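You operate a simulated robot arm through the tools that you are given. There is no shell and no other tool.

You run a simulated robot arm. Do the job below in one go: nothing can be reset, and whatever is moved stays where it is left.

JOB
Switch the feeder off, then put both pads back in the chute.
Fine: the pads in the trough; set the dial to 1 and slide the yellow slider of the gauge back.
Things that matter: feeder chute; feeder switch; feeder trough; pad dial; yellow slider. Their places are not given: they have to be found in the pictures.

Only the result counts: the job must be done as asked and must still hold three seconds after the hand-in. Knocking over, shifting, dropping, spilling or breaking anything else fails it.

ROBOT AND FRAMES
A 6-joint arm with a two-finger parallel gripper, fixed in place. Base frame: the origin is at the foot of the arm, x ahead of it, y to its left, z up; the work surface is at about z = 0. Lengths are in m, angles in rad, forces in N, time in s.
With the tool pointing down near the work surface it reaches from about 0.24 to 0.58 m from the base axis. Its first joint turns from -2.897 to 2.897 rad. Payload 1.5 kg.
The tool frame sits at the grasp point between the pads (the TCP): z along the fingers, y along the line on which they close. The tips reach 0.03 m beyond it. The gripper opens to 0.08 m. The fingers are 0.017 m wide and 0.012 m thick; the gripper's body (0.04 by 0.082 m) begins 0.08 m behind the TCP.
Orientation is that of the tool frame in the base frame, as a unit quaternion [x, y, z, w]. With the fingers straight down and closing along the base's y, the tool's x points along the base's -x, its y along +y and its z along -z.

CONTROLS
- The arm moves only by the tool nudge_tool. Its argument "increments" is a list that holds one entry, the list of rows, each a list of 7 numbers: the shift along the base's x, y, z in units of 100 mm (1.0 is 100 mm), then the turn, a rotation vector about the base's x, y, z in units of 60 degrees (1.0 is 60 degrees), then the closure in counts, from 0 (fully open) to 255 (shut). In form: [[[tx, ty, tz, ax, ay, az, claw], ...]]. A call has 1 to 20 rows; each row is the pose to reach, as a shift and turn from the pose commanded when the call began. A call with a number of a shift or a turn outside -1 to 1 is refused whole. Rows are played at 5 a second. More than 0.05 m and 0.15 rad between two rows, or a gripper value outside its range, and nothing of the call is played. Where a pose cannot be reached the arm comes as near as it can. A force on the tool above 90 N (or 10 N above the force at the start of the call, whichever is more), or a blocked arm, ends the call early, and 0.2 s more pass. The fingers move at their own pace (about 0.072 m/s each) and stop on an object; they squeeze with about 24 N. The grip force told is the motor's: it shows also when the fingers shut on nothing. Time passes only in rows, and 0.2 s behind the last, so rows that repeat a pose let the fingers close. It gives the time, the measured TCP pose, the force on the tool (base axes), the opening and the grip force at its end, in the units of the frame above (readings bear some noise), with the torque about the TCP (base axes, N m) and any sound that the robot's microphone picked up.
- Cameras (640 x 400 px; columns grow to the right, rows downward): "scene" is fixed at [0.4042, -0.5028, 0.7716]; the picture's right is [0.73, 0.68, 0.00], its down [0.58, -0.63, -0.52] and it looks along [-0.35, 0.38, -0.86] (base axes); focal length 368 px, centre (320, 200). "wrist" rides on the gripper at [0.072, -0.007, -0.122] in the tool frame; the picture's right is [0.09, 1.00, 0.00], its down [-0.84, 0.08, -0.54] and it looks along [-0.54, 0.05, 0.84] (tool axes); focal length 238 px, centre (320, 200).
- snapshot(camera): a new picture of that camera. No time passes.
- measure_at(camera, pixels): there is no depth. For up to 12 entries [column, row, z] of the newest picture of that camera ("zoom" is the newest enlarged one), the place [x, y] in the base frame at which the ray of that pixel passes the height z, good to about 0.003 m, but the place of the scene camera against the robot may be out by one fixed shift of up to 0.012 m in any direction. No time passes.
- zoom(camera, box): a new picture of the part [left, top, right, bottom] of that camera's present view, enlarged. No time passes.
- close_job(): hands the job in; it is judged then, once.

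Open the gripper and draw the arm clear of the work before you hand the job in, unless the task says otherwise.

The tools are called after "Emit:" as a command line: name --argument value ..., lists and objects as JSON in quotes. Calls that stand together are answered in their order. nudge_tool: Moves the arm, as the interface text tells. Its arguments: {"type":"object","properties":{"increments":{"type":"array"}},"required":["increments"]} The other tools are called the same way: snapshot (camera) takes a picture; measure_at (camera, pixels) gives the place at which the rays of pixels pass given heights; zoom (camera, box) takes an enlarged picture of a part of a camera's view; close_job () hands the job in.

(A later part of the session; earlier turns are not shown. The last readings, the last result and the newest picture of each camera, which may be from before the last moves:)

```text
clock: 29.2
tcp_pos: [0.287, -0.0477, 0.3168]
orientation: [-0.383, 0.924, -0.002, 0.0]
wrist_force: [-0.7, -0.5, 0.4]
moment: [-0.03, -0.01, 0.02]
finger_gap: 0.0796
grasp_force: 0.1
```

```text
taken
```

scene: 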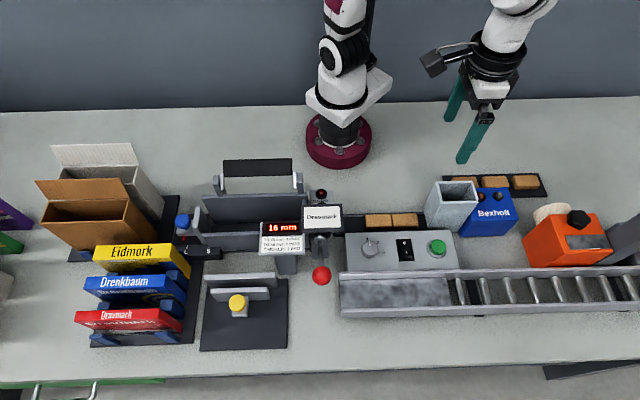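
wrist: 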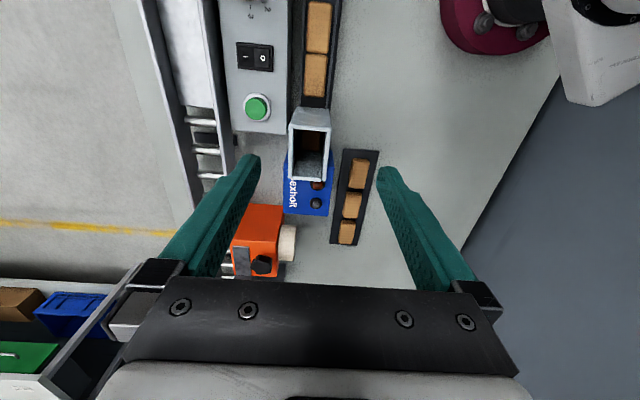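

Emit:
zoom --camera "wrist" --box '[260, 0, 400, 220]'

Emit:
measure_at --camera "wrist" --pixels '[[291, 123, 0.08], [291, 123, 0.12], [291, 123, 0.15], [331, 127, 0.08], [331, 127, 0.12], [331, 127, 0.15], [289, 178, 0.08], [289, 178, 0.12], [289, 178, 0.15], [327, 182, 0.08], [327, 182, 0.12], [327, 182, 0.15]]'

Emit:
measure_at --camera "scene" --pixels '[[436, 183, 0.08], [436, 183, 0.12], [436, 183, 0.15], [442, 204, 0.08], [442, 204, 0.12], [442, 204, 0.15], [477, 202, 0.08], [477, 202, 0.12], [477, 202, 0.15], [473, 182, 0.08], [473, 182, 0.12], [473, 182, 0.15]]'

```text
1.82 times, centred on (330, 110) of wrist
```

zoom: 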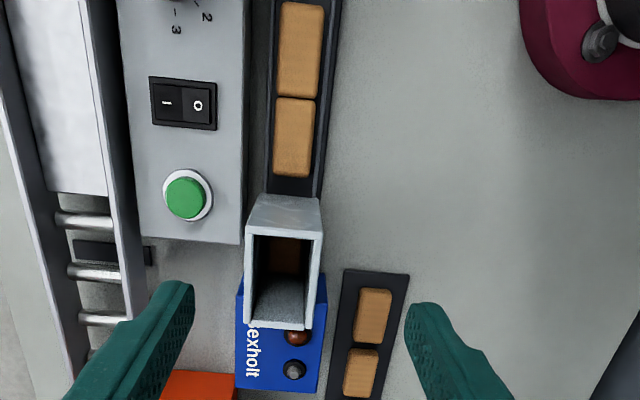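

```text
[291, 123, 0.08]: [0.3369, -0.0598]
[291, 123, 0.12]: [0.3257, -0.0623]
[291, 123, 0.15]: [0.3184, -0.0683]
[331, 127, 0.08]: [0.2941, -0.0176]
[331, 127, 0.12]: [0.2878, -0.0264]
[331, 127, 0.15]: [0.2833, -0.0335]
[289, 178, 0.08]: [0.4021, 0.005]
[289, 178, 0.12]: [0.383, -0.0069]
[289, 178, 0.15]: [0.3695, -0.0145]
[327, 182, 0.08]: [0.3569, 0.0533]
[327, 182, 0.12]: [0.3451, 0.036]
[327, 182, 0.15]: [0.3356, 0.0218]
```

```text
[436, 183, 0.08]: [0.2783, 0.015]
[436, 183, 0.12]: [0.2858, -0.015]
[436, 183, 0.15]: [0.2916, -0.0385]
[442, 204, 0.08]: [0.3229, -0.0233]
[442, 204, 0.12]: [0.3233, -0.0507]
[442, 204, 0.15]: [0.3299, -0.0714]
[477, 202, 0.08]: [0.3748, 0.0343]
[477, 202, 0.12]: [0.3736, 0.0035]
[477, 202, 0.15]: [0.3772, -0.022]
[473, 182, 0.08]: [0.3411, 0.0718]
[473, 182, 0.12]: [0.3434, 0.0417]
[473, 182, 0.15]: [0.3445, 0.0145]
```

The chute's rim comes out at about z=0.13, outer size roughly 0.08 x 0.051 m, with a pad visible deep inside at zoom (285,255). I now go lower over the two trough pads to measure them closely.

Emit:
nudge_tool --increments '[[[-0.1, -0.15, -0.2, 0, 0, 0, 0], [-0.2, -0.3, -0.5, 0, 0, 0, 0], [-0.3, -0.45, -0.8, 0, 0, 0, 0], [-0.37, -0.57, -1.0, 0, 0, 0, 0], [-0.37, -0.57, -1.0, 0, 0, 0, 0]]]'

Emit:
snapshot --camera "wrist"

Emit:
snapshot --camera "scene"

Emit:
zoom --camera "wrist" --box '[200, 0, 440, 200]'

```text
clock: 30.4
tcp_pos: [0.2512, -0.1052, 0.2156]
orientation: [-0.382, 0.924, -0.002, -0.001]
wrist_force: [-0.3, 0.0, -0.2]
moment: [0.02, 0.01, 0.0]
finger_gap: 0.08
grasp_force: 0.1
```

```text
taken
```

wrist: 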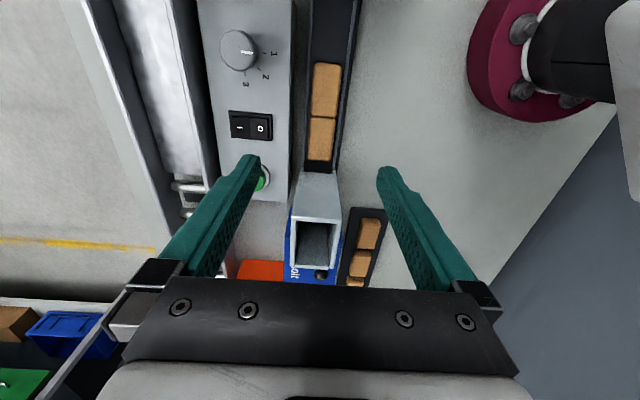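

```text
taken
```

scene: 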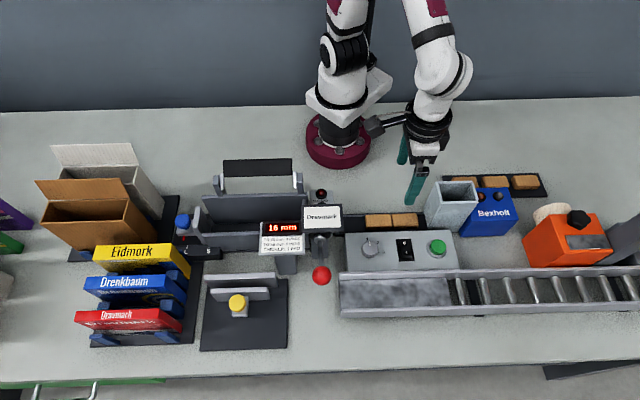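

```text
2.00 times, centred on (320, 100) of wrist
```

zoom: 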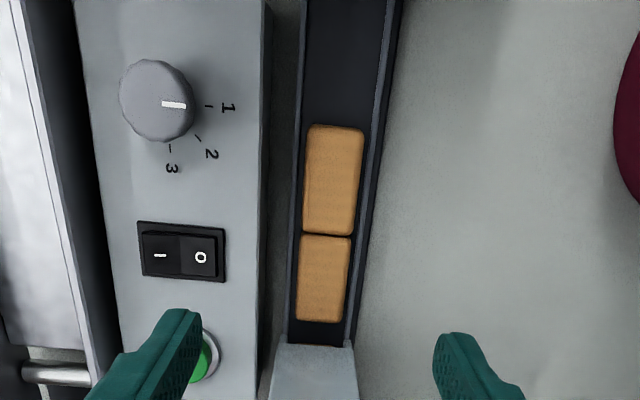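

The pads are at wrist (327,90) and (322,139), lying along the trough. I measure pad corners and trough wall edges at likely heights.

Emit:
measure_at --camera "wrist" --pixels '[[310, 118, 0.02], [334, 119, 0.02], [308, 160, 0.02], [332, 160, 0.02], [314, 63, 0.02], [341, 65, 0.02], [310, 118, 0.03], [334, 119, 0.03], [308, 160, 0.03], [332, 160, 0.03], [314, 63, 0.03], [341, 65, 0.03]]'

Emit:
measure_at --camera "wrist" --pixels '[[305, 140, 0.02], [309, 140, 0.02], [337, 140, 0.02], [341, 140, 0.02], [322, 139, 0.02], [322, 139, 0.03], [327, 90, 0.02], [327, 90, 0.03], [321, 139, 0.04]]'

Emit:
measure_at --camera "scene" --pixels '[[378, 220, 0.02], [405, 219, 0.02], [378, 220, 0.03], [405, 219, 0.03], [378, 220, 0.04], [405, 219, 0.04]]'

Emit:
zoom --camera "scene" --box '[340, 190, 450, 260]'

```text
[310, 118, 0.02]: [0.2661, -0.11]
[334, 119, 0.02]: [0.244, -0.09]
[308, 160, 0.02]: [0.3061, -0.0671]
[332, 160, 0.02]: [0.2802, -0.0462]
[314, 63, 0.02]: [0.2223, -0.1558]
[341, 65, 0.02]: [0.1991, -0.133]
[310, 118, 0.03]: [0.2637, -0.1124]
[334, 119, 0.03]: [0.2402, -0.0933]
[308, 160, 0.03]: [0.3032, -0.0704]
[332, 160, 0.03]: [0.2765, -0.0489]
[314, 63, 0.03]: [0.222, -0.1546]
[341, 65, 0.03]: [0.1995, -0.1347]
```

```text
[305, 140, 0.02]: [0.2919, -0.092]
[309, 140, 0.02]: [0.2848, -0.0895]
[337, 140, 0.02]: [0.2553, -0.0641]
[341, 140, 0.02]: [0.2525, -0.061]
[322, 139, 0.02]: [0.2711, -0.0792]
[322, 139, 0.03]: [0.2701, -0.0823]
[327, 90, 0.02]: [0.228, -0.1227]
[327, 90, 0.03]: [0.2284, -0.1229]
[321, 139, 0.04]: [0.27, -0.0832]
```

```text
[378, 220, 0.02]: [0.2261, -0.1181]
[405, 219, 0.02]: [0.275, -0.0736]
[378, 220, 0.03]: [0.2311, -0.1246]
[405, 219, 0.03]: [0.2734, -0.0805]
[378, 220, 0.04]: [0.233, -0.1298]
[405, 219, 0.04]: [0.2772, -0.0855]
```

```text
5.71 times, centred on (395, 225) of scene
```

zoom: 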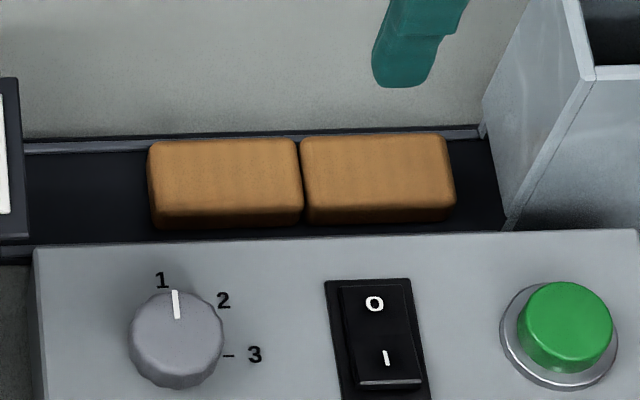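

The pads measure about 0.058 x 0.033 m in a trough about 0.039 m wide inside, so the fingers must grip the pad tops above the trough walls. I move over the pad nearer the chute, at (0.2707,-0.0814), opened to 0.05 m, and look from closer.

Emit:
nudge_tool --increments '[[[0.1, 0.12, -0.3, 0, 0, 0, 95], [0.205, 0.237, -0.6, 0, 0, 0, 95], [0.205, 0.237, -1.0, 0, 0, 0, 95], [0.205, 0.237, -1.0, 0, 0, 0, 95]]]'

Emit:
snapshot --camera "wrist"

Emit:
zoom --camera "scene" --box '[340, 170, 480, 260]'

Emit:
zoom --camera "wrist" --box '[220, 50, 420, 200]'

```text
clock: 31.4
tcp_pos: [0.2727, -0.0806, 0.1144]
orientation: [-0.381, 0.924, -0.002, 0.0]
wrist_force: [1.5, 0.5, -0.7]
moment: [-0.01, 0.01, -0.02]
finger_gap: 0.0503
grasp_force: 0.0
```

```text
taken
```

wrist: 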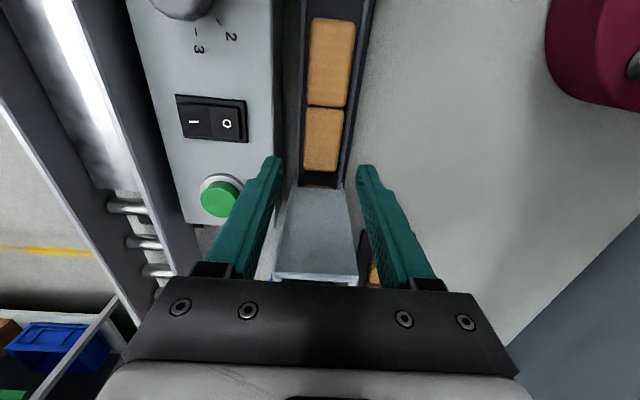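

```text
4.44 times, centred on (410, 215) of scene
```

zoom: 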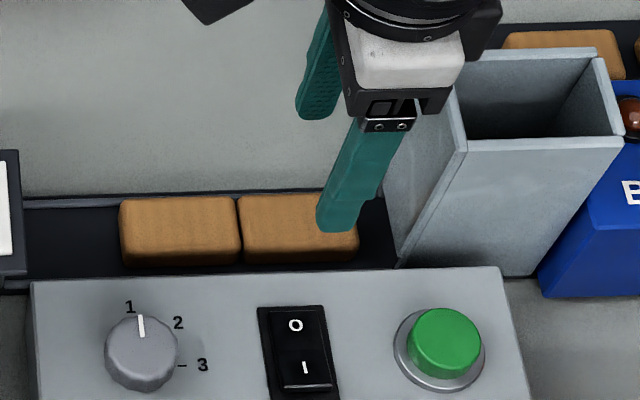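

```text
2.67 times, centred on (320, 125) of wrist
```

zoom: 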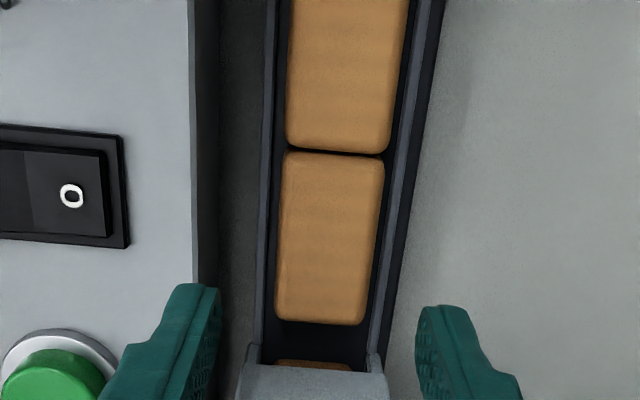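

The pad now shows at wrist (324,140), with low walls either side. I measure its centre again from this closer view.

Emit:
measure_at --camera "wrist" --pixels '[[324, 140, 0.02], [324, 140, 0.025], [324, 140, 0.03], [309, 107, 0.025], [344, 108, 0.025], [304, 170, 0.025], [336, 171, 0.025], [303, 140, 0.02], [346, 140, 0.02], [319, 186, 0.02]]'

```text
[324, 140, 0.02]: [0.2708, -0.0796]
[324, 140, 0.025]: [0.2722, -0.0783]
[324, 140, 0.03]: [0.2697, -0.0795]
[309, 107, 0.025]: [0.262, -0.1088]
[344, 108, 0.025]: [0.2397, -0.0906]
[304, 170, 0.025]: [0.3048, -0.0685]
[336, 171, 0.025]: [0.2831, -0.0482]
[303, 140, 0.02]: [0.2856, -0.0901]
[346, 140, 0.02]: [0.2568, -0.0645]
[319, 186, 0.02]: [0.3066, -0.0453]
```

The pad centre comes out at about (0.272,-0.079), matching the tool within 2 mm. I descend until the tips are near z=0.032.

Emit:
nudge_tool --increments '[[[0, 0.01, -0.25, 0, 0, 0, 95], [0.0, 0.01, -0.45, 0, 0, 0, 95], [0.0, 0.01, -0.54, 0, 0, 0, 95], [0.0, 0.01, -0.54, 0, 0, 0, 95]]]'

Emit:
snapshot --camera "wrist"

Emit:
zoom --camera "scene" --box '[340, 170, 480, 260]'

Emit:
zoom --camera "wrist" --box '[220, 70, 420, 220]'

```text
clock: 32.4
tcp_pos: [0.2714, -0.0779, 0.0628]
orientation: [-0.382, 0.924, -0.002, 0.0]
wrist_force: [0.1, -0.8, 0.7]
moment: [0.0, 0.02, -0.02]
finger_gap: 0.0503
grasp_force: 0.2
```

```text
taken
```

wrist: 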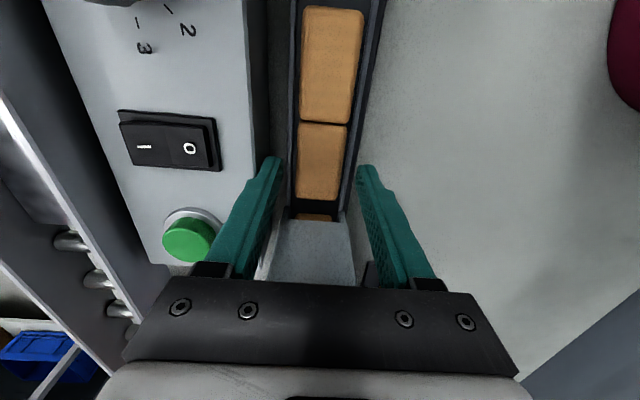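

```text
4.44 times, centred on (410, 215) of scene
```

zoom: 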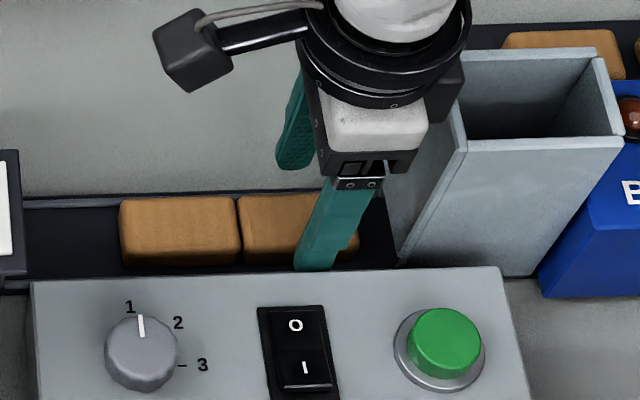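

```text
2.67 times, centred on (320, 145) of wrist
```

zoom: 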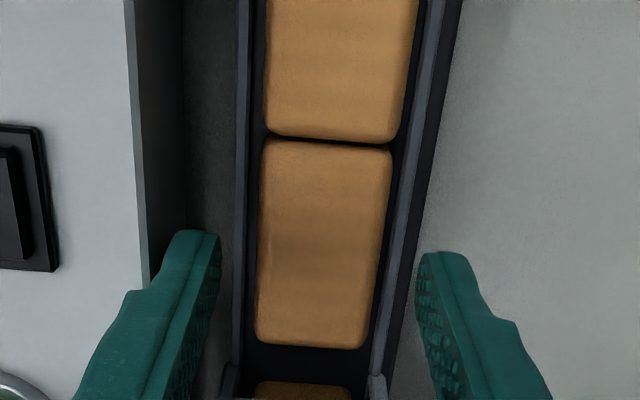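

With 0.05 m opening the tips would pass outside the trough walls. I rise 15 mm, narrow the opening to 0.04 m, then come down in small steps watching for contact with the wall tops.

Emit:
nudge_tool --increments '[[[0, 0, 0.15, 0, 0, 0, 95], [0, 0, 0.15, 0, 0, 0, 127], [0, 0, 0.15, 0, 0, 0, 127], [0, 0, 0.1, 0, 0, 0, 127], [0, 0, 0.05, 0, 0, 0, 127], [0, 0, 0.02, 0, 0, 0, 127], [0, 0, 0.02, 0, 0, 0, 127]]]'

Emit:
snapshot --camera "wrist"

Emit:
zoom --camera "wrist" --box '[220, 70, 420, 220]'

```text
clock: 34.0
tcp_pos: [0.2699, -0.0803, 0.0638]
orientation: [-0.382, 0.924, -0.002, 0.0]
wrist_force: [0.5, 0.3, 0.4]
moment: [-0.01, 0.0, 0.01]
finger_gap: 0.0402
grasp_force: 0.1
```

```text
taken
```

wrist: 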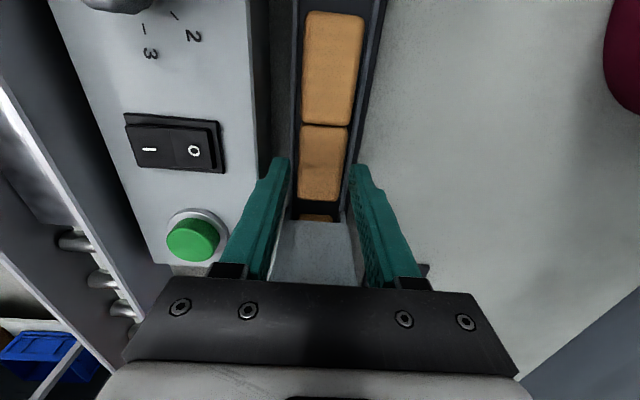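

```text
2.67 times, centred on (320, 145) of wrist
```

zoom: 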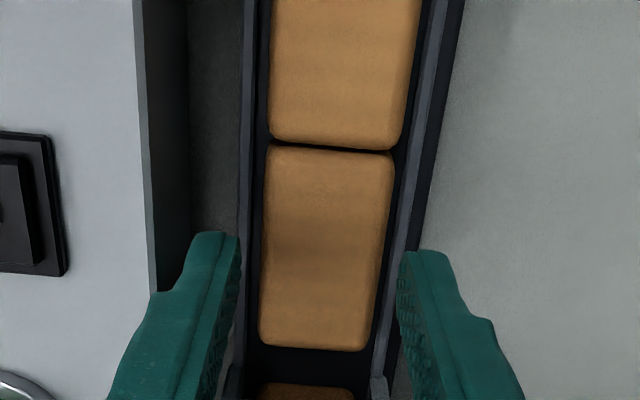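

The fingers are centred over the trough with tips at z≈0.033 and no contact. I go down 4 mm.

Emit:
nudge_tool --increments '[[[0, 0.005, -0.02, 0, 0, 0, 127], [0, 0.005, -0.04, 0, 0, 0, 127], [0, 0.005, -0.06, 0, 0, 0, 127]]]'

```text
clock: 34.8
tcp_pos: [0.2704, -0.0799, 0.0582]
orientation: [-0.383, 0.924, -0.002, 0.0]
wrist_force: [0.0, -0.4, -0.6]
moment: [0.03, 0.01, 0.02]
finger_gap: 0.0401
grasp_force: 0.1
```

There is no contact with tips at z≈0.028. I go down 4 mm more.

Emit:
nudge_tool --increments '[[[0, 0, -0.02, 0, 0, 0, 127], [0, 0, -0.04, 0, 0, 0, 127], [0, 0, -0.04, 0, 0, 0, 127]]]'

Emit:
zoom --camera "scene" --box '[340, 170, 480, 260]'

Emit:
zoom --camera "wrist" --box '[220, 70, 420, 220]'

```text
clock: 35.6
tcp_pos: [0.2718, -0.08, 0.0548]
orientation: [-0.383, 0.924, -0.002, 0.0]
wrist_force: [-0.5, -0.2, -0.3]
moment: [0.04, 0.0, 0.01]
finger_gap: 0.0402
grasp_force: 0.0
```

```text
4.44 times, centred on (410, 215) of scene
```

zoom: 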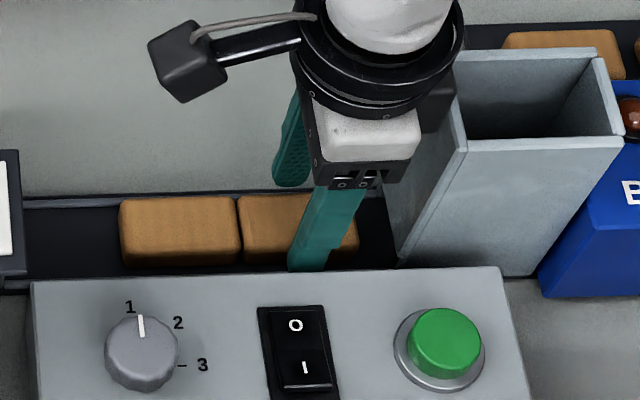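

```text
2.67 times, centred on (320, 145) of wrist
```

zoom: 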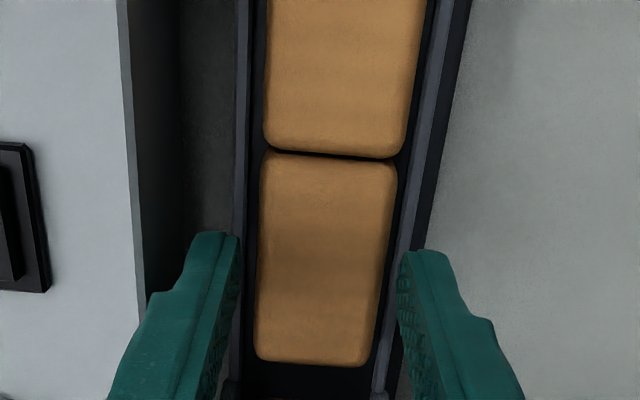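

Still no contact with tips at z≈0.024. I go down 4 mm more in small steps.

Emit:
nudge_tool --increments '[[[0, 0, -0.02, 0, 0, 0, 127], [0, 0, -0.04, 0, 0, 0, 127], [0, 0, -0.04, 0, 0, 0, 127]]]'

```text
clock: 36.4
tcp_pos: [0.2705, -0.0797, 0.0496]
orientation: [-0.381, 0.925, -0.002, 0.0]
wrist_force: [-0.5, -0.1, 0.6]
moment: [0.01, 0.0, -0.01]
finger_gap: 0.0404
grasp_force: 0.0
```

The tips are at z≈0.020 without contact. I go down another 3 mm.

Emit:
nudge_tool --increments '[[[0, 0, -0.015, 0, 0, 0, 127], [0, 0, -0.03, 0, 0, 0, 127], [0, 0, -0.03, 0, 0, 0, 127]]]'

Emit:
zoom --camera "wrist" --box '[220, 70, 420, 220]'

```text
clock: 37.2
tcp_pos: [0.2706, -0.0788, 0.0481]
orientation: [-0.382, 0.924, -0.002, -0.001]
wrist_force: [-0.5, -0.1, 0.4]
moment: [0.05, -0.01, -0.03]
finger_gap: 0.0403
grasp_force: 0.1
```

```text
2.67 times, centred on (320, 145) of wrist
```

zoom: 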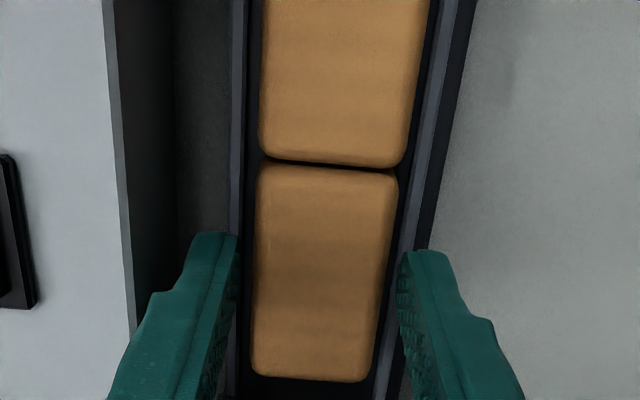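

Still free with tips at z≈0.017. I continue down 4 mm.

Emit:
nudge_tool --increments '[[[0, 0, -0.015, 0, 0, 0, 127], [0, 0, -0.03, 0, 0, 0, 127], [0, 0, -0.04, 0, 0, 0, 127], [0, 0, -0.04, 0, 0, 0, 127]]]'

Emit:
zoom --camera "wrist" --box '[220, 70, 420, 220]'

Emit:
zoom --camera "scene" --box '[340, 170, 480, 260]'

```text
clock: 38.2
tcp_pos: [0.2704, -0.0796, 0.0441]
orientation: [-0.382, 0.924, -0.002, 0.0]
wrist_force: [-0.1, -0.1, -0.1]
moment: [-0.02, 0.01, -0.02]
finger_gap: 0.0401
grasp_force: 0.1
```

```text
2.67 times, centred on (320, 145) of wrist
```

zoom: 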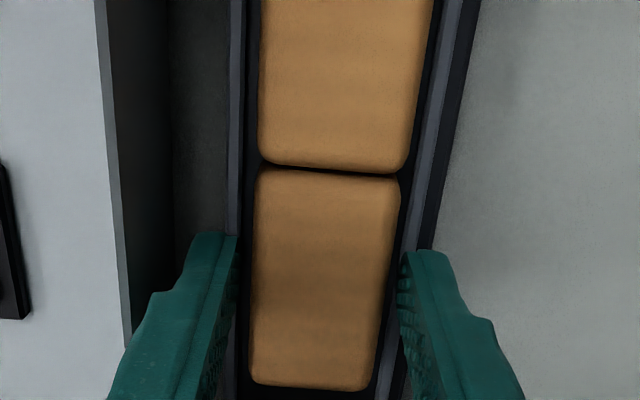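

```text
4.44 times, centred on (410, 215) of scene
```

zoom: 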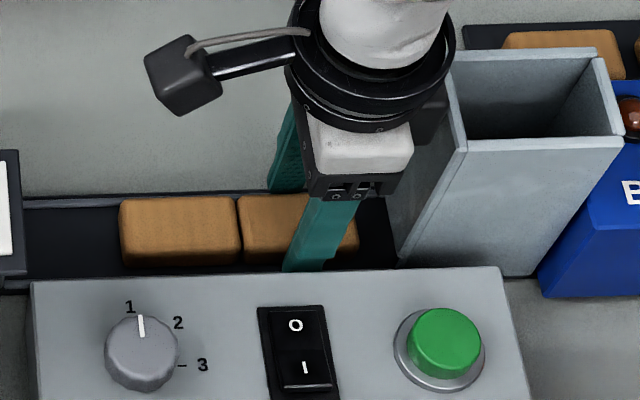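

With tips at z≈0.013 there is still no contact, so the walls are lower than that and the pads stand above them. I close on the pad here and check the gap.

Emit:
nudge_tool --increments '[[[0, 0, 0, 0, 0, 0, 140], [0, 0, 0, 0, 0, 0, 160], [0, 0, 0, 0, 0, 0, 255], [0, 0, 0, 0, 0, 0, 255]]]'

Emit:
snapshot --camera "wrist"

Emit:
zoom --camera "wrist" --box '[220, 70, 420, 220]'

```text
clock: 39.2
tcp_pos: [0.2704, -0.0793, 0.0441]
orientation: [-0.382, 0.924, -0.002, 0.0]
wrist_force: [-0.1, 0.1, -1.0]
moment: [-0.03, 0.04, -0.01]
finger_gap: 0.0325
grasp_force: 23.9
```

```text
taken
```

wrist: 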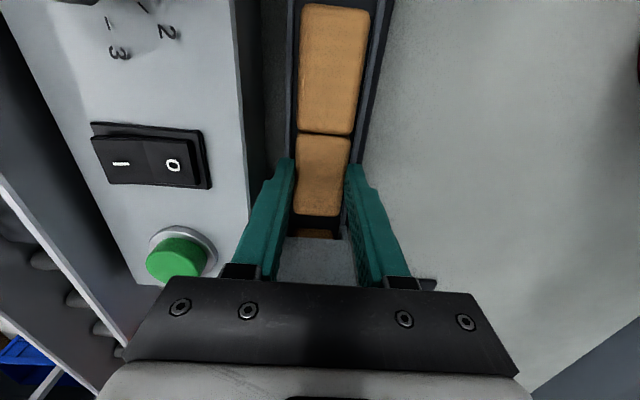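

```text
2.67 times, centred on (320, 145) of wrist
```

zoom: 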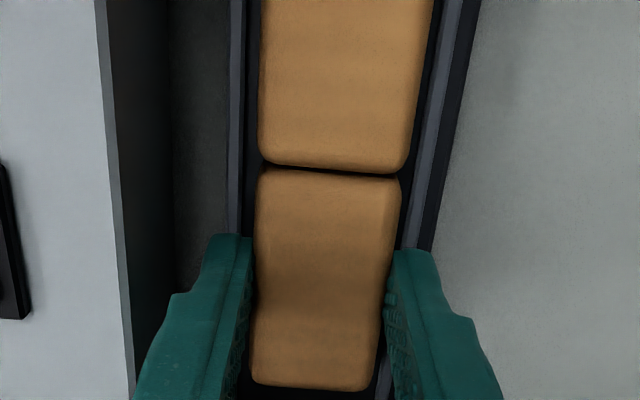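

The pad is held (gap 0.0325, 24 N). I lift it gently straight up and check that the other pad stays.

Emit:
nudge_tool --increments '[[[0, 0, 0.05, 0, 0, 0, 255], [0, 0, 0.15, 0, 0, 0, 255], [0, 0, 0.35, 0, 0, 0, 255], [0, 0, 0.35, 0, 0, 0, 255]]]'

Emit:
snapshot --camera "wrist"

Emit:
zoom --camera "scene" --box '[340, 170, 480, 260]'

```text
clock: 40.2
tcp_pos: [0.2705, -0.0803, 0.0777]
orientation: [-0.383, 0.924, -0.002, 0.0]
wrist_force: [0.1, 0.1, 0.4]
moment: [-0.01, -0.01, 0.02]
finger_gap: 0.0325
grasp_force: 23.8
```

```text
taken
```

wrist: 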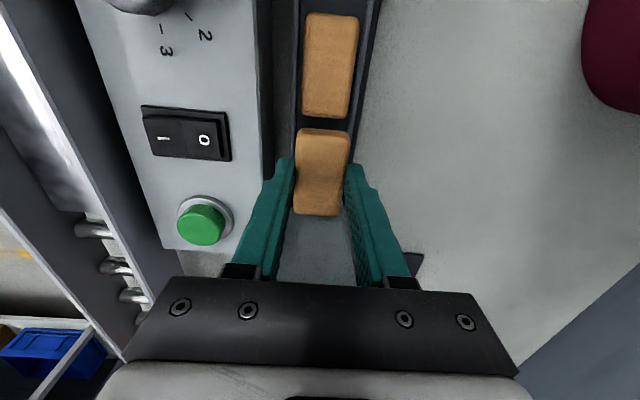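

```text
4.44 times, centred on (410, 215) of scene
```

zoom: 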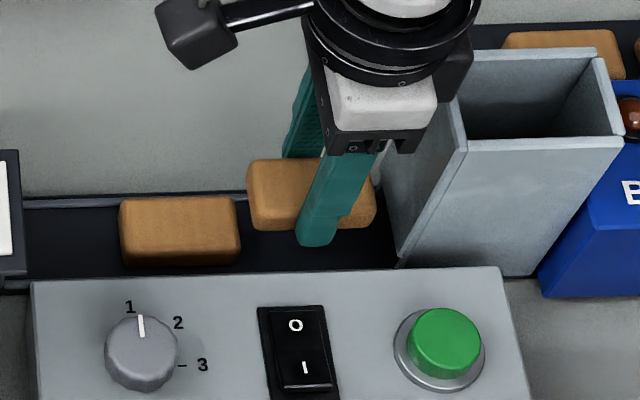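

The pad is lifted level, but the fingertips reach about down to its underside, which would keep it from entering the chute before release. I set it back in place, open slightly, rise 7 mm, and grip it higher up.

Emit:
nudge_tool --increments '[[[0, 0, -0.2, 0, 0, 0, 255], [0, 0, -0.3, 0, 0, 0, 255], [0, 0, -0.35, 0, 0, 0, 255], [0, 0, -0.35, 0, 0, 0, 255], [0, 0, -0.35, 0, 0, 0, 127], [0, 0, -0.35, 0, 0, 0, 127], [0, 0, -0.32, 0, 0, 0, 127], [0, 0, -0.28, 0, 0, 0, 127], [0, 0, -0.28, 0, 0, 0, 127], [0, 0, -0.28, 0, 0, 0, 160], [0, 0, -0.28, 0, 0, 0, 255], [0, 0, -0.28, 0, 0, 0, 255]]]'

Emit:
zoom --camera "scene" --box '[340, 170, 480, 260]'

Emit:
snapshot --camera "wrist"

```text
clock: 42.8
tcp_pos: [0.2704, -0.0801, 0.0503]
orientation: [-0.381, 0.924, -0.002, -0.001]
wrist_force: [0.4, -0.1, -0.1]
moment: [-0.01, -0.02, -0.02]
finger_gap: 0.0323
grasp_force: 23.4
```

```text
4.44 times, centred on (410, 215) of scene
```

zoom: 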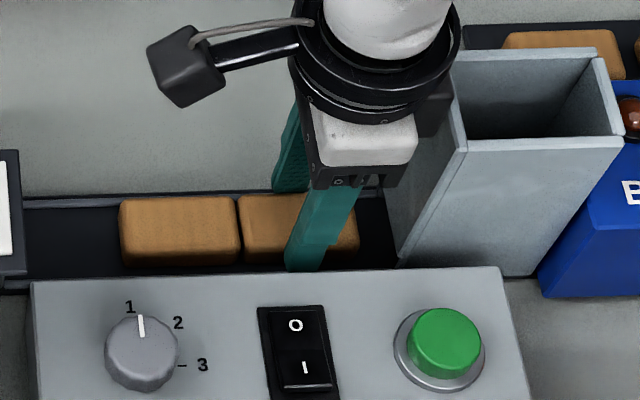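

```text
taken
```

wrist: 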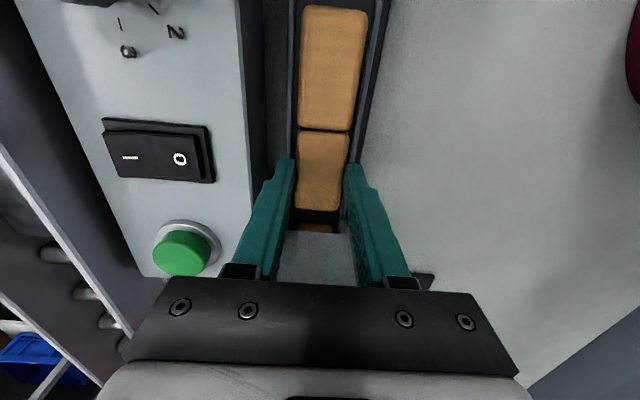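

The higher grip holds (gap 0.0323). I lift by 3.5 cm again to see how far the pad now stands out below the tips.

Emit:
nudge_tool --increments '[[[0, 0, 0.05, 0, 0, 0, 255], [0, 0, 0.2, 0, 0, 0, 255], [0, 0, 0.5, 0, 0, 0, 255], [0, 0, 0.5, 0, 0, 0, 255]]]'

Emit:
snapshot --camera "wrist"

Emit:
zoom --camera "scene" --box '[350, 170, 470, 250]'

```text
clock: 43.8
tcp_pos: [0.2704, -0.0796, 0.1014]
orientation: [-0.382, 0.924, -0.002, 0.0]
wrist_force: [0.3, 0.2, 0.2]
moment: [0.02, 0.01, -0.01]
finger_gap: 0.0323
grasp_force: 23.9
```

```text
taken
```

wrist: 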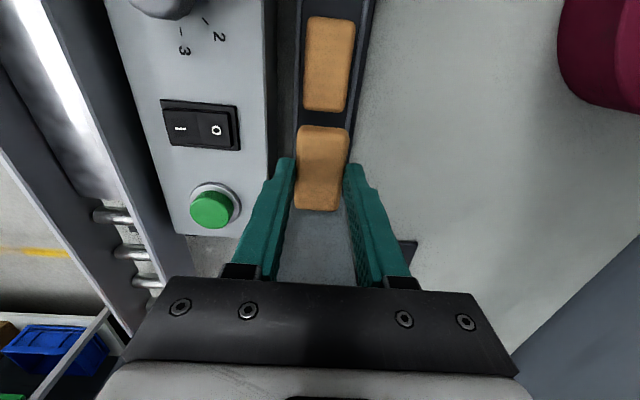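

```text
5.00 times, centred on (410, 210) of scene
```

zoom: 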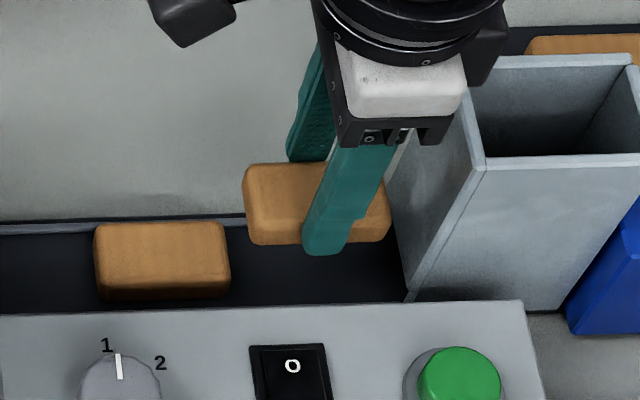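

The pad stands out about 9 mm below the tips. I raise it to z≈0.20 and move over the chute centre, estimated at (0.331,-0.019) with rim z≈0.134.

Emit:
nudge_tool --increments '[[[0, 0, 0.4, 0, 0, 0, 255], [0, 0, 0.8, 0, 0, 0, 255], [0, 0, 1.0, 0, 0, 0, 255], [0.2, 0.2, 1.0, 0, 0, 0, 255], [0.4, 0.4, 1.0, 0, 0, 0, 255], [0.6, 0.6, 1.0, 0, 0, 0, 255], [0.6, 0.6, 1.0, 0, 0, 0, 255]]]'

Emit:
snapshot --camera "wrist"

Emit:
snapshot --camera "scene"

Emit:
zoom --camera "scene" --box '[390, 130, 510, 230]'

```text
clock: 45.4
tcp_pos: [0.3315, -0.0183, 0.199]
orientation: [-0.382, 0.924, -0.001, 0.0]
wrist_force: [-0.4, -0.6, -0.6]
moment: [0.0, 0.0, -0.03]
finger_gap: 0.0326
grasp_force: 24.2
```

```text
taken
```

wrist: 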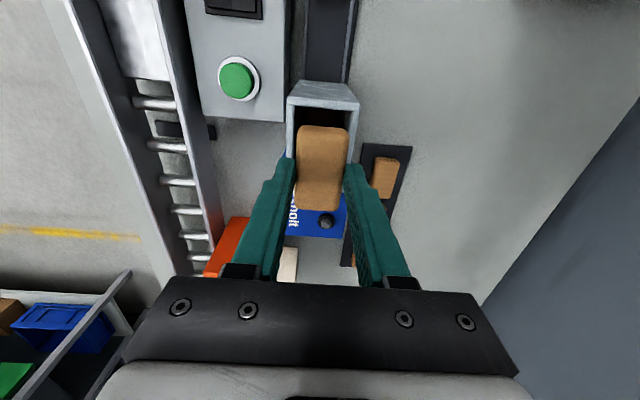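

```text
taken
```

scene: 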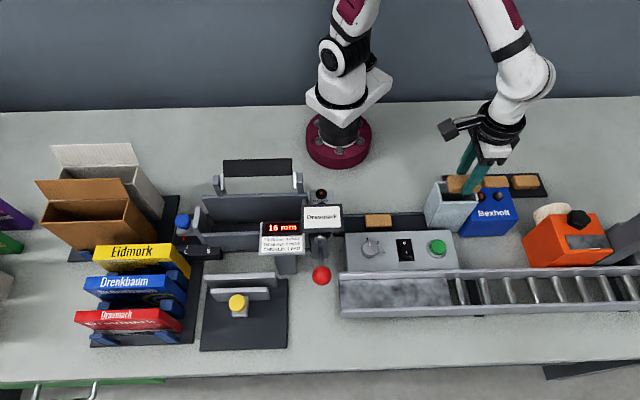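

```text
4.00 times, centred on (450, 180) of scene
```

zoom: 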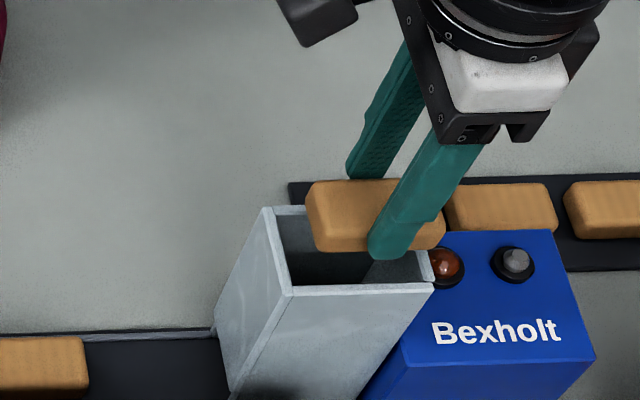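

The pad is held level above the opening. I measure the rim's near edge at wrist (288,104)–(358,102) to refine the position along the chute.

Emit:
zoom --camera "wrist" --box '[260, 70, 400, 230]'

Emit:
measure_at --camera "wrist" --pixels '[[287, 104, 0.134], [287, 104, 0.134], [359, 102, 0.134], [359, 102, 0.134], [300, 128, 0.17], [347, 130, 0.17], [297, 208, 0.17], [338, 211, 0.17]]'

```text
2.50 times, centred on (330, 150) of wrist
```

zoom: 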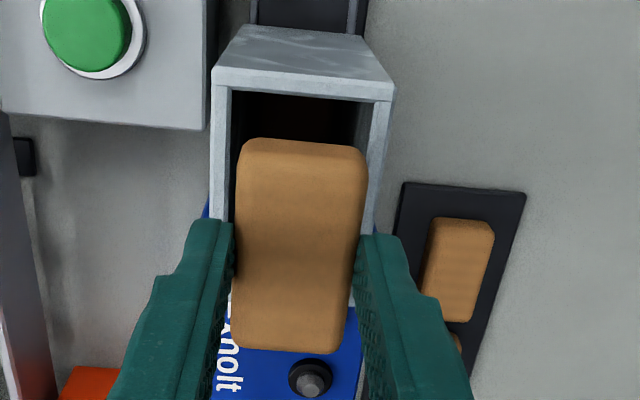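

```text
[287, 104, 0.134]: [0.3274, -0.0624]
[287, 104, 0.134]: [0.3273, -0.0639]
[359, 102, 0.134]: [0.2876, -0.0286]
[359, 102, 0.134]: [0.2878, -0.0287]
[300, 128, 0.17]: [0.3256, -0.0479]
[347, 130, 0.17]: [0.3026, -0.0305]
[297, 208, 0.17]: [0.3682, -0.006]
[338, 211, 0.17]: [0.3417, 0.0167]
```

The pad and opening agree within about 2–3 mm on both axes. I shift 1.5 mm back along the chute, lower by 26 mm, and check before entering.

Emit:
nudge_tool --increments '[[[-0.01, -0.01, -0.1, 0, 0, 0, 255], [-0.01, -0.01, -0.2, 0, 0, 0, 255], [-0.01, -0.01, -0.26, 0, 0, 0, 255], [-0.01, -0.01, -0.26, 0, 0, 0, 255]]]'

Emit:
snapshot --camera "wrist"

Emit:
zoom --camera "wrist" --box '[260, 70, 400, 230]'

Emit:
zoom --camera "scene" --box '[390, 130, 510, 230]'

```text
clock: 46.4
tcp_pos: [0.3305, -0.0218, 0.1735]
orientation: [-0.381, 0.924, -0.002, 0.0]
wrist_force: [0.5, -0.4, -0.3]
moment: [0.01, 0.0, 0.01]
finger_gap: 0.0323
grasp_force: 23.2
```

```text
taken
```

wrist: 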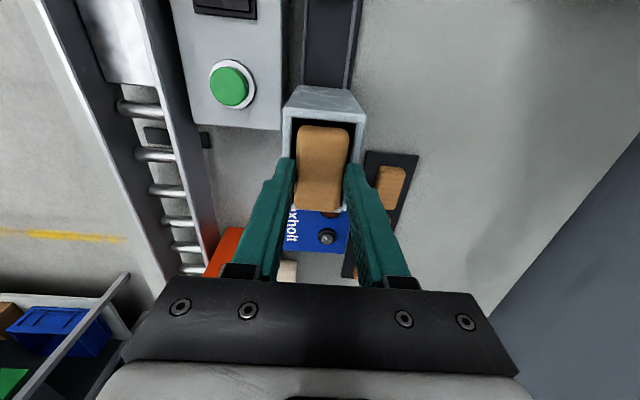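

```text
2.50 times, centred on (330, 150) of wrist
```

zoom: 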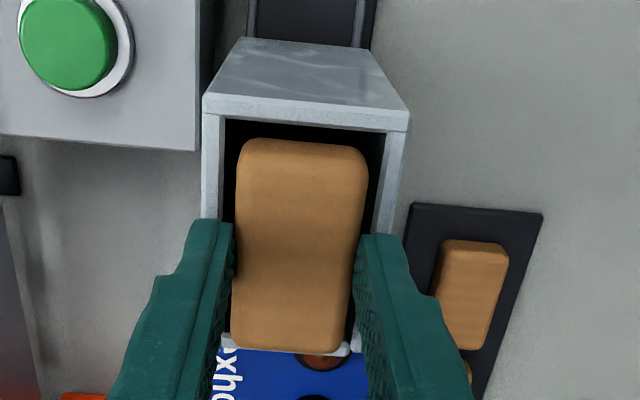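

```text
4.00 times, centred on (450, 180) of scene
```

zoom: 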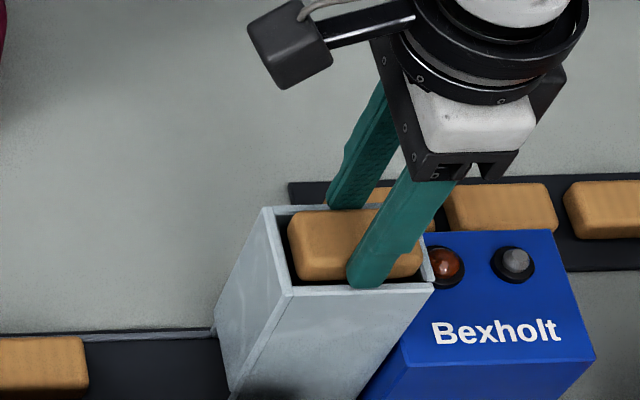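

The pad sits squarely over the opening in both views. I lower it further in small steps until the tips are just above the rim.

Emit:
nudge_tool --increments '[[[0, 0, -0.02, 0, 0, 0, 255], [0, 0, -0.04, 0, 0, 0, 255], [0, 0, -0.06, 0, 0, 0, 255], [0, 0, -0.06, 0, 0, 0, 255]]]'

Emit:
snapshot --camera "wrist"

Emit:
zoom --camera "scene" --box '[390, 130, 510, 230]'

Emit:
zoom --camera "wrist" --box '[260, 70, 400, 230]'

```text
clock: 47.5
tcp_pos: [0.3294, -0.0207, 0.1698]
orientation: [-0.381, 0.925, -0.002, 0.001]
wrist_force: [-8.5, -0.8, 19.5]
moment: [0.29, 0.6, 0.16]
finger_gap: 0.0323
grasp_force: 24.1
stopped in row 4: the force on the tool passed its limit at 93 N (the readings are from after the stop); the commanded pose is now the measured one
```

```text
taken
```

wrist: 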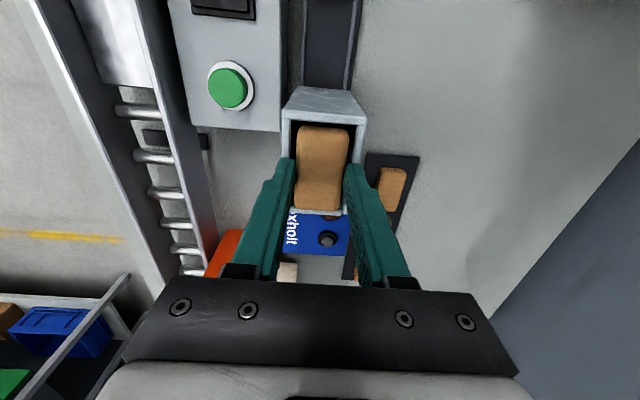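

```text
4.00 times, centred on (450, 180) of scene
```

zoom: 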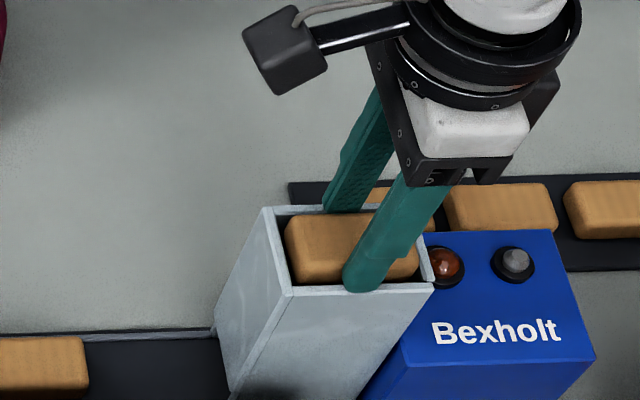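

```text
2.50 times, centred on (330, 150) of wrist
```

zoom: 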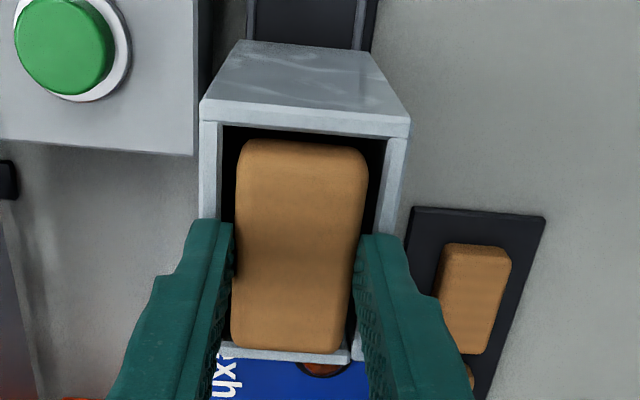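

The tips came to rest on the rim at z≈0.139 (stop at 93 N); the pad's lower part lies inside the opening in both views. I lift 1.5 mm to unload and then open to release.

Emit:
nudge_tool --increments '[[[0, 0, 0.015, 0, 0, 0, 255], [0, 0, 0.015, 0, 0, 0, 255]]]'

Emit:
snapshot --camera "wrist"

Emit:
zoom --camera "wrist" --box '[260, 70, 400, 230]'

```text
clock: 48.1
tcp_pos: [0.331, -0.0201, 0.1709]
orientation: [-0.381, 0.924, 0.0, 0.0]
wrist_force: [0.2, 1.2, 0.3]
moment: [0.05, 0.0, 0.0]
finger_gap: 0.0324
grasp_force: 24.4
```

```text
taken
```

wrist: 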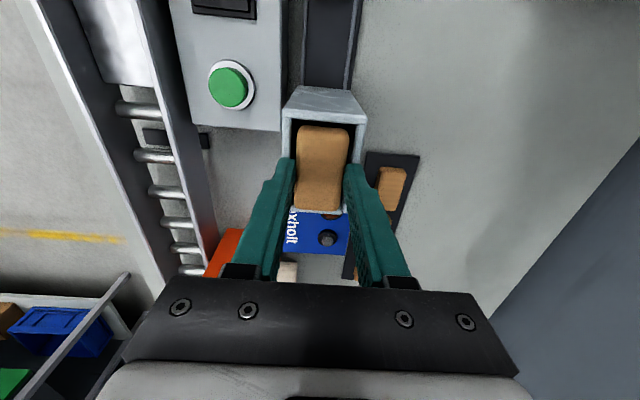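

```text
2.50 times, centred on (330, 150) of wrist
```

zoom: 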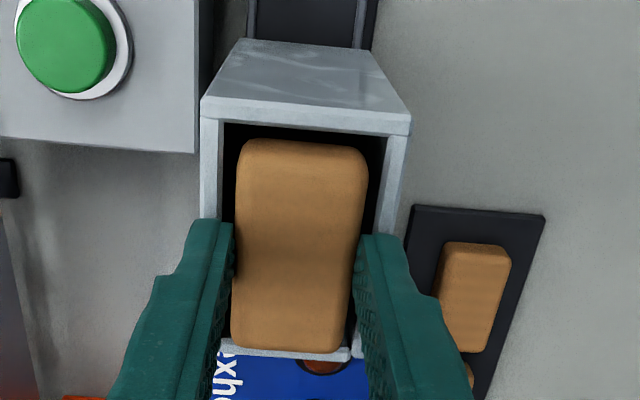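

My projection puts the pad about 4 mm clear of the near wall and 7 mm clear of the far wall, so I shift 1.4 mm along the chute and open the fingers to let it drop in.

Emit:
nudge_tool --increments '[[[0.01, 0.01, 0, 0, 0, 0, 255], [0.01, 0.01, 0, 0, 0, 0, 255], [0.01, 0.01, 0, 0, 0, 0, 95], [0.01, 0.01, 0, 0, 0, 0, 95], [0.01, 0.01, 0, 0, 0, 0, 95]]]'

Emit:
snapshot --camera "wrist"

Emit:
zoom --camera "scene" --box '[390, 130, 510, 230]'

Emit:
zoom --camera "wrist" --box '[260, 70, 400, 230]'

```text
clock: 49.3
tcp_pos: [0.3308, -0.0205, 0.1709]
orientation: [-0.381, 0.925, -0.002, 0.0]
wrist_force: [0.5, 0.3, 0.4]
moment: [-0.02, 0.02, -0.02]
finger_gap: 0.0502
grasp_force: 0.0
```

```text
taken
```

wrist: 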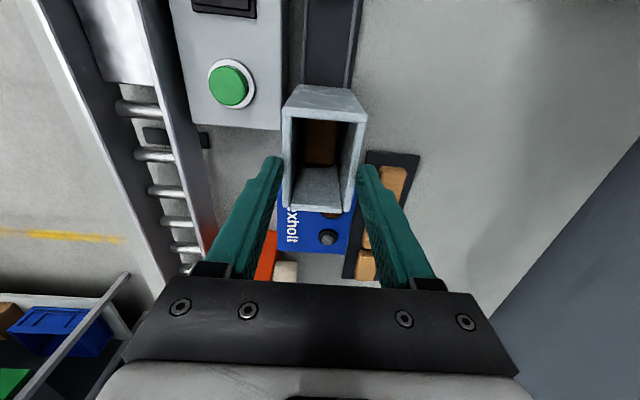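

```text
4.00 times, centred on (450, 180) of scene
```

zoom: 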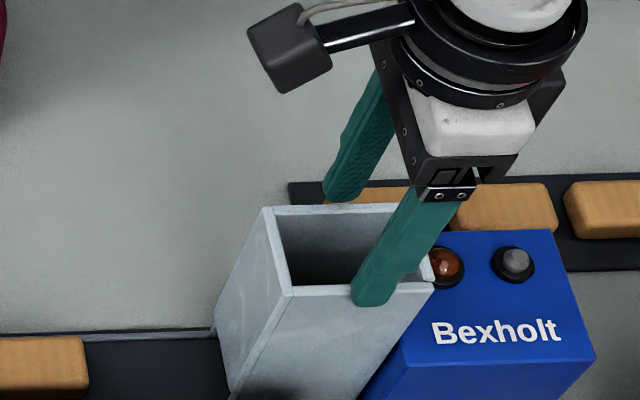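

```text
2.50 times, centred on (330, 150) of wrist
```

zoom: 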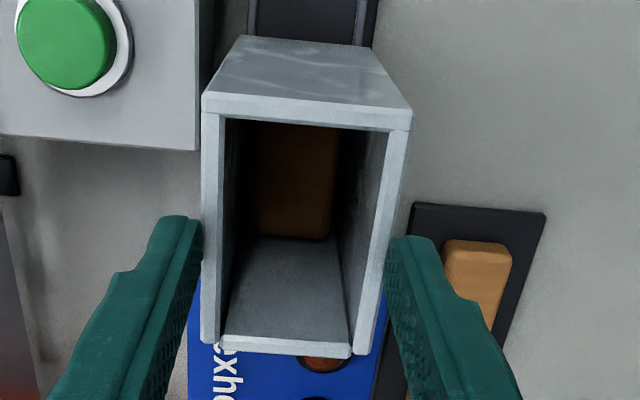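

The first pad lies flat at the bottom of the chute. I go up and over to the remaining pad near (0.230,-0.1215), narrowing the opening to 0.04 m.

Emit:
nudge_tool --increments '[[[0, 0, 0.3, 0, 0, 0, 95], [-0.25, -0.25, 0.4, 0, 0, 0, 95], [-0.5, -0.5, 0.4, 0, 0, 0, 127], [-0.75, -0.75, 0.2, 0, 0, 0, 127], [-0.99, -0.99, -0.1, 0, 0, 0, 127], [-0.99, -0.99, -0.5, 0, 0, 0, 127], [-0.99, -0.99, -0.7, 0, 0, 0, 127], [-0.99, -0.99, -0.7, 0, 0, 0, 127]]]'

Emit:
snapshot --camera "wrist"

Emit:
zoom --camera "wrist" --box '[220, 70, 420, 220]'

Emit:
zoom --camera "scene" --box '[310, 150, 450, 250]'

```text
clock: 51.1
tcp_pos: [0.2324, -0.1201, 0.1006]
orientation: [-0.381, 0.925, -0.001, 0.001]
wrist_force: [-0.4, -0.2, -0.5]
moment: [-0.02, 0.01, 0.0]
finger_gap: 0.04
grasp_force: 0.1
```

```text
taken
```

wrist: 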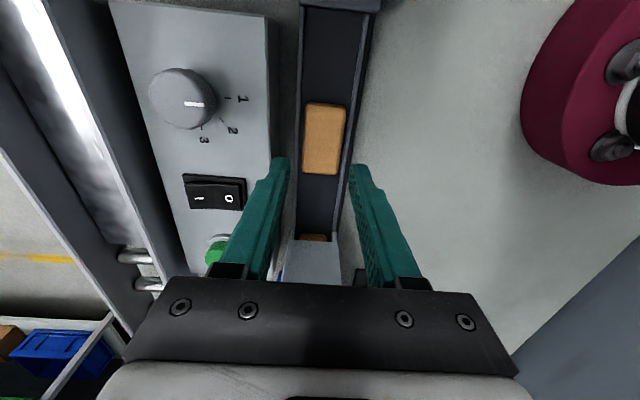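

```text
2.67 times, centred on (320, 145) of wrist
```

zoom: 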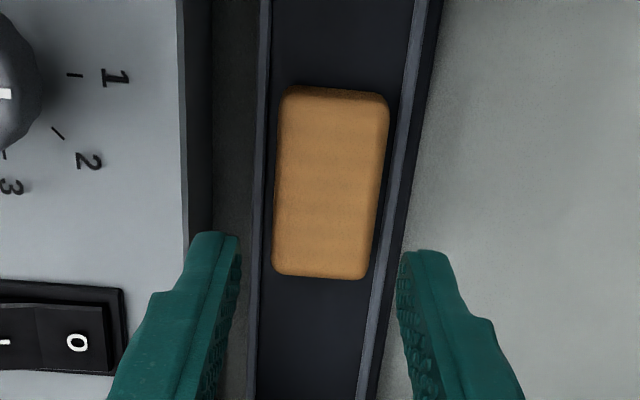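

```text
4.00 times, centred on (380, 200) of scene
```

zoom: 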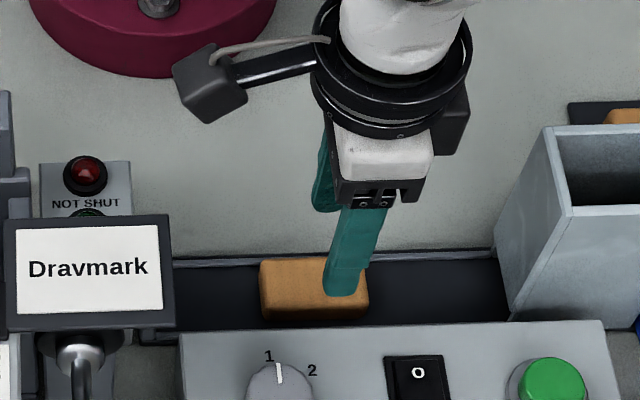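

The pad is at wrist (324,137); projecting it, the pad centre lies about 4 mm toward -u and 2 mm toward +v from the tool. I correct this and descend to z≈0.062.

Emit:
nudge_tool --increments '[[[-0.037, -0.017, -0.1, 0, 0, 0, 127], [-0.037, -0.017, -0.3, 0, 0, 0, 127], [-0.037, -0.017, -0.4, 0, 0, 0, 127], [-0.037, -0.017, -0.4, 0, 0, 0, 127]]]'

Emit:
snapshot --camera "wrist"

Emit:
zoom --camera "wrist" --box '[220, 70, 420, 220]'

```text
clock: 52.1
tcp_pos: [0.2302, -0.1213, 0.0607]
orientation: [-0.381, 0.925, -0.002, 0.001]
wrist_force: [-0.1, 0.1, 0.5]
moment: [0.04, 0.03, -0.01]
finger_gap: 0.04
grasp_force: 0.0
```

```text
taken
```

wrist: 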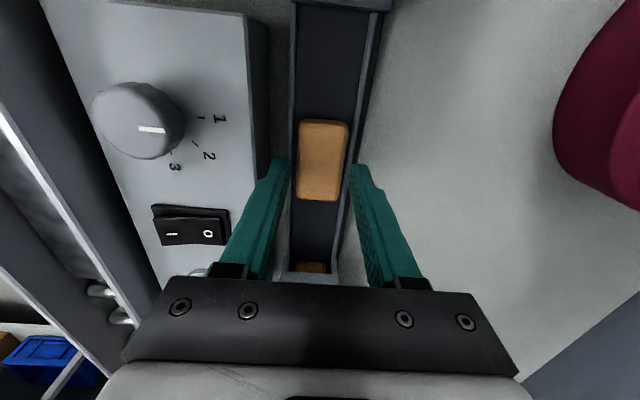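

```text
2.67 times, centred on (320, 145) of wrist
```

zoom: 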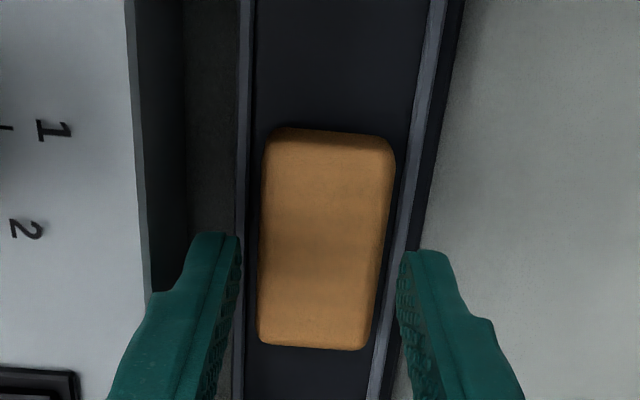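

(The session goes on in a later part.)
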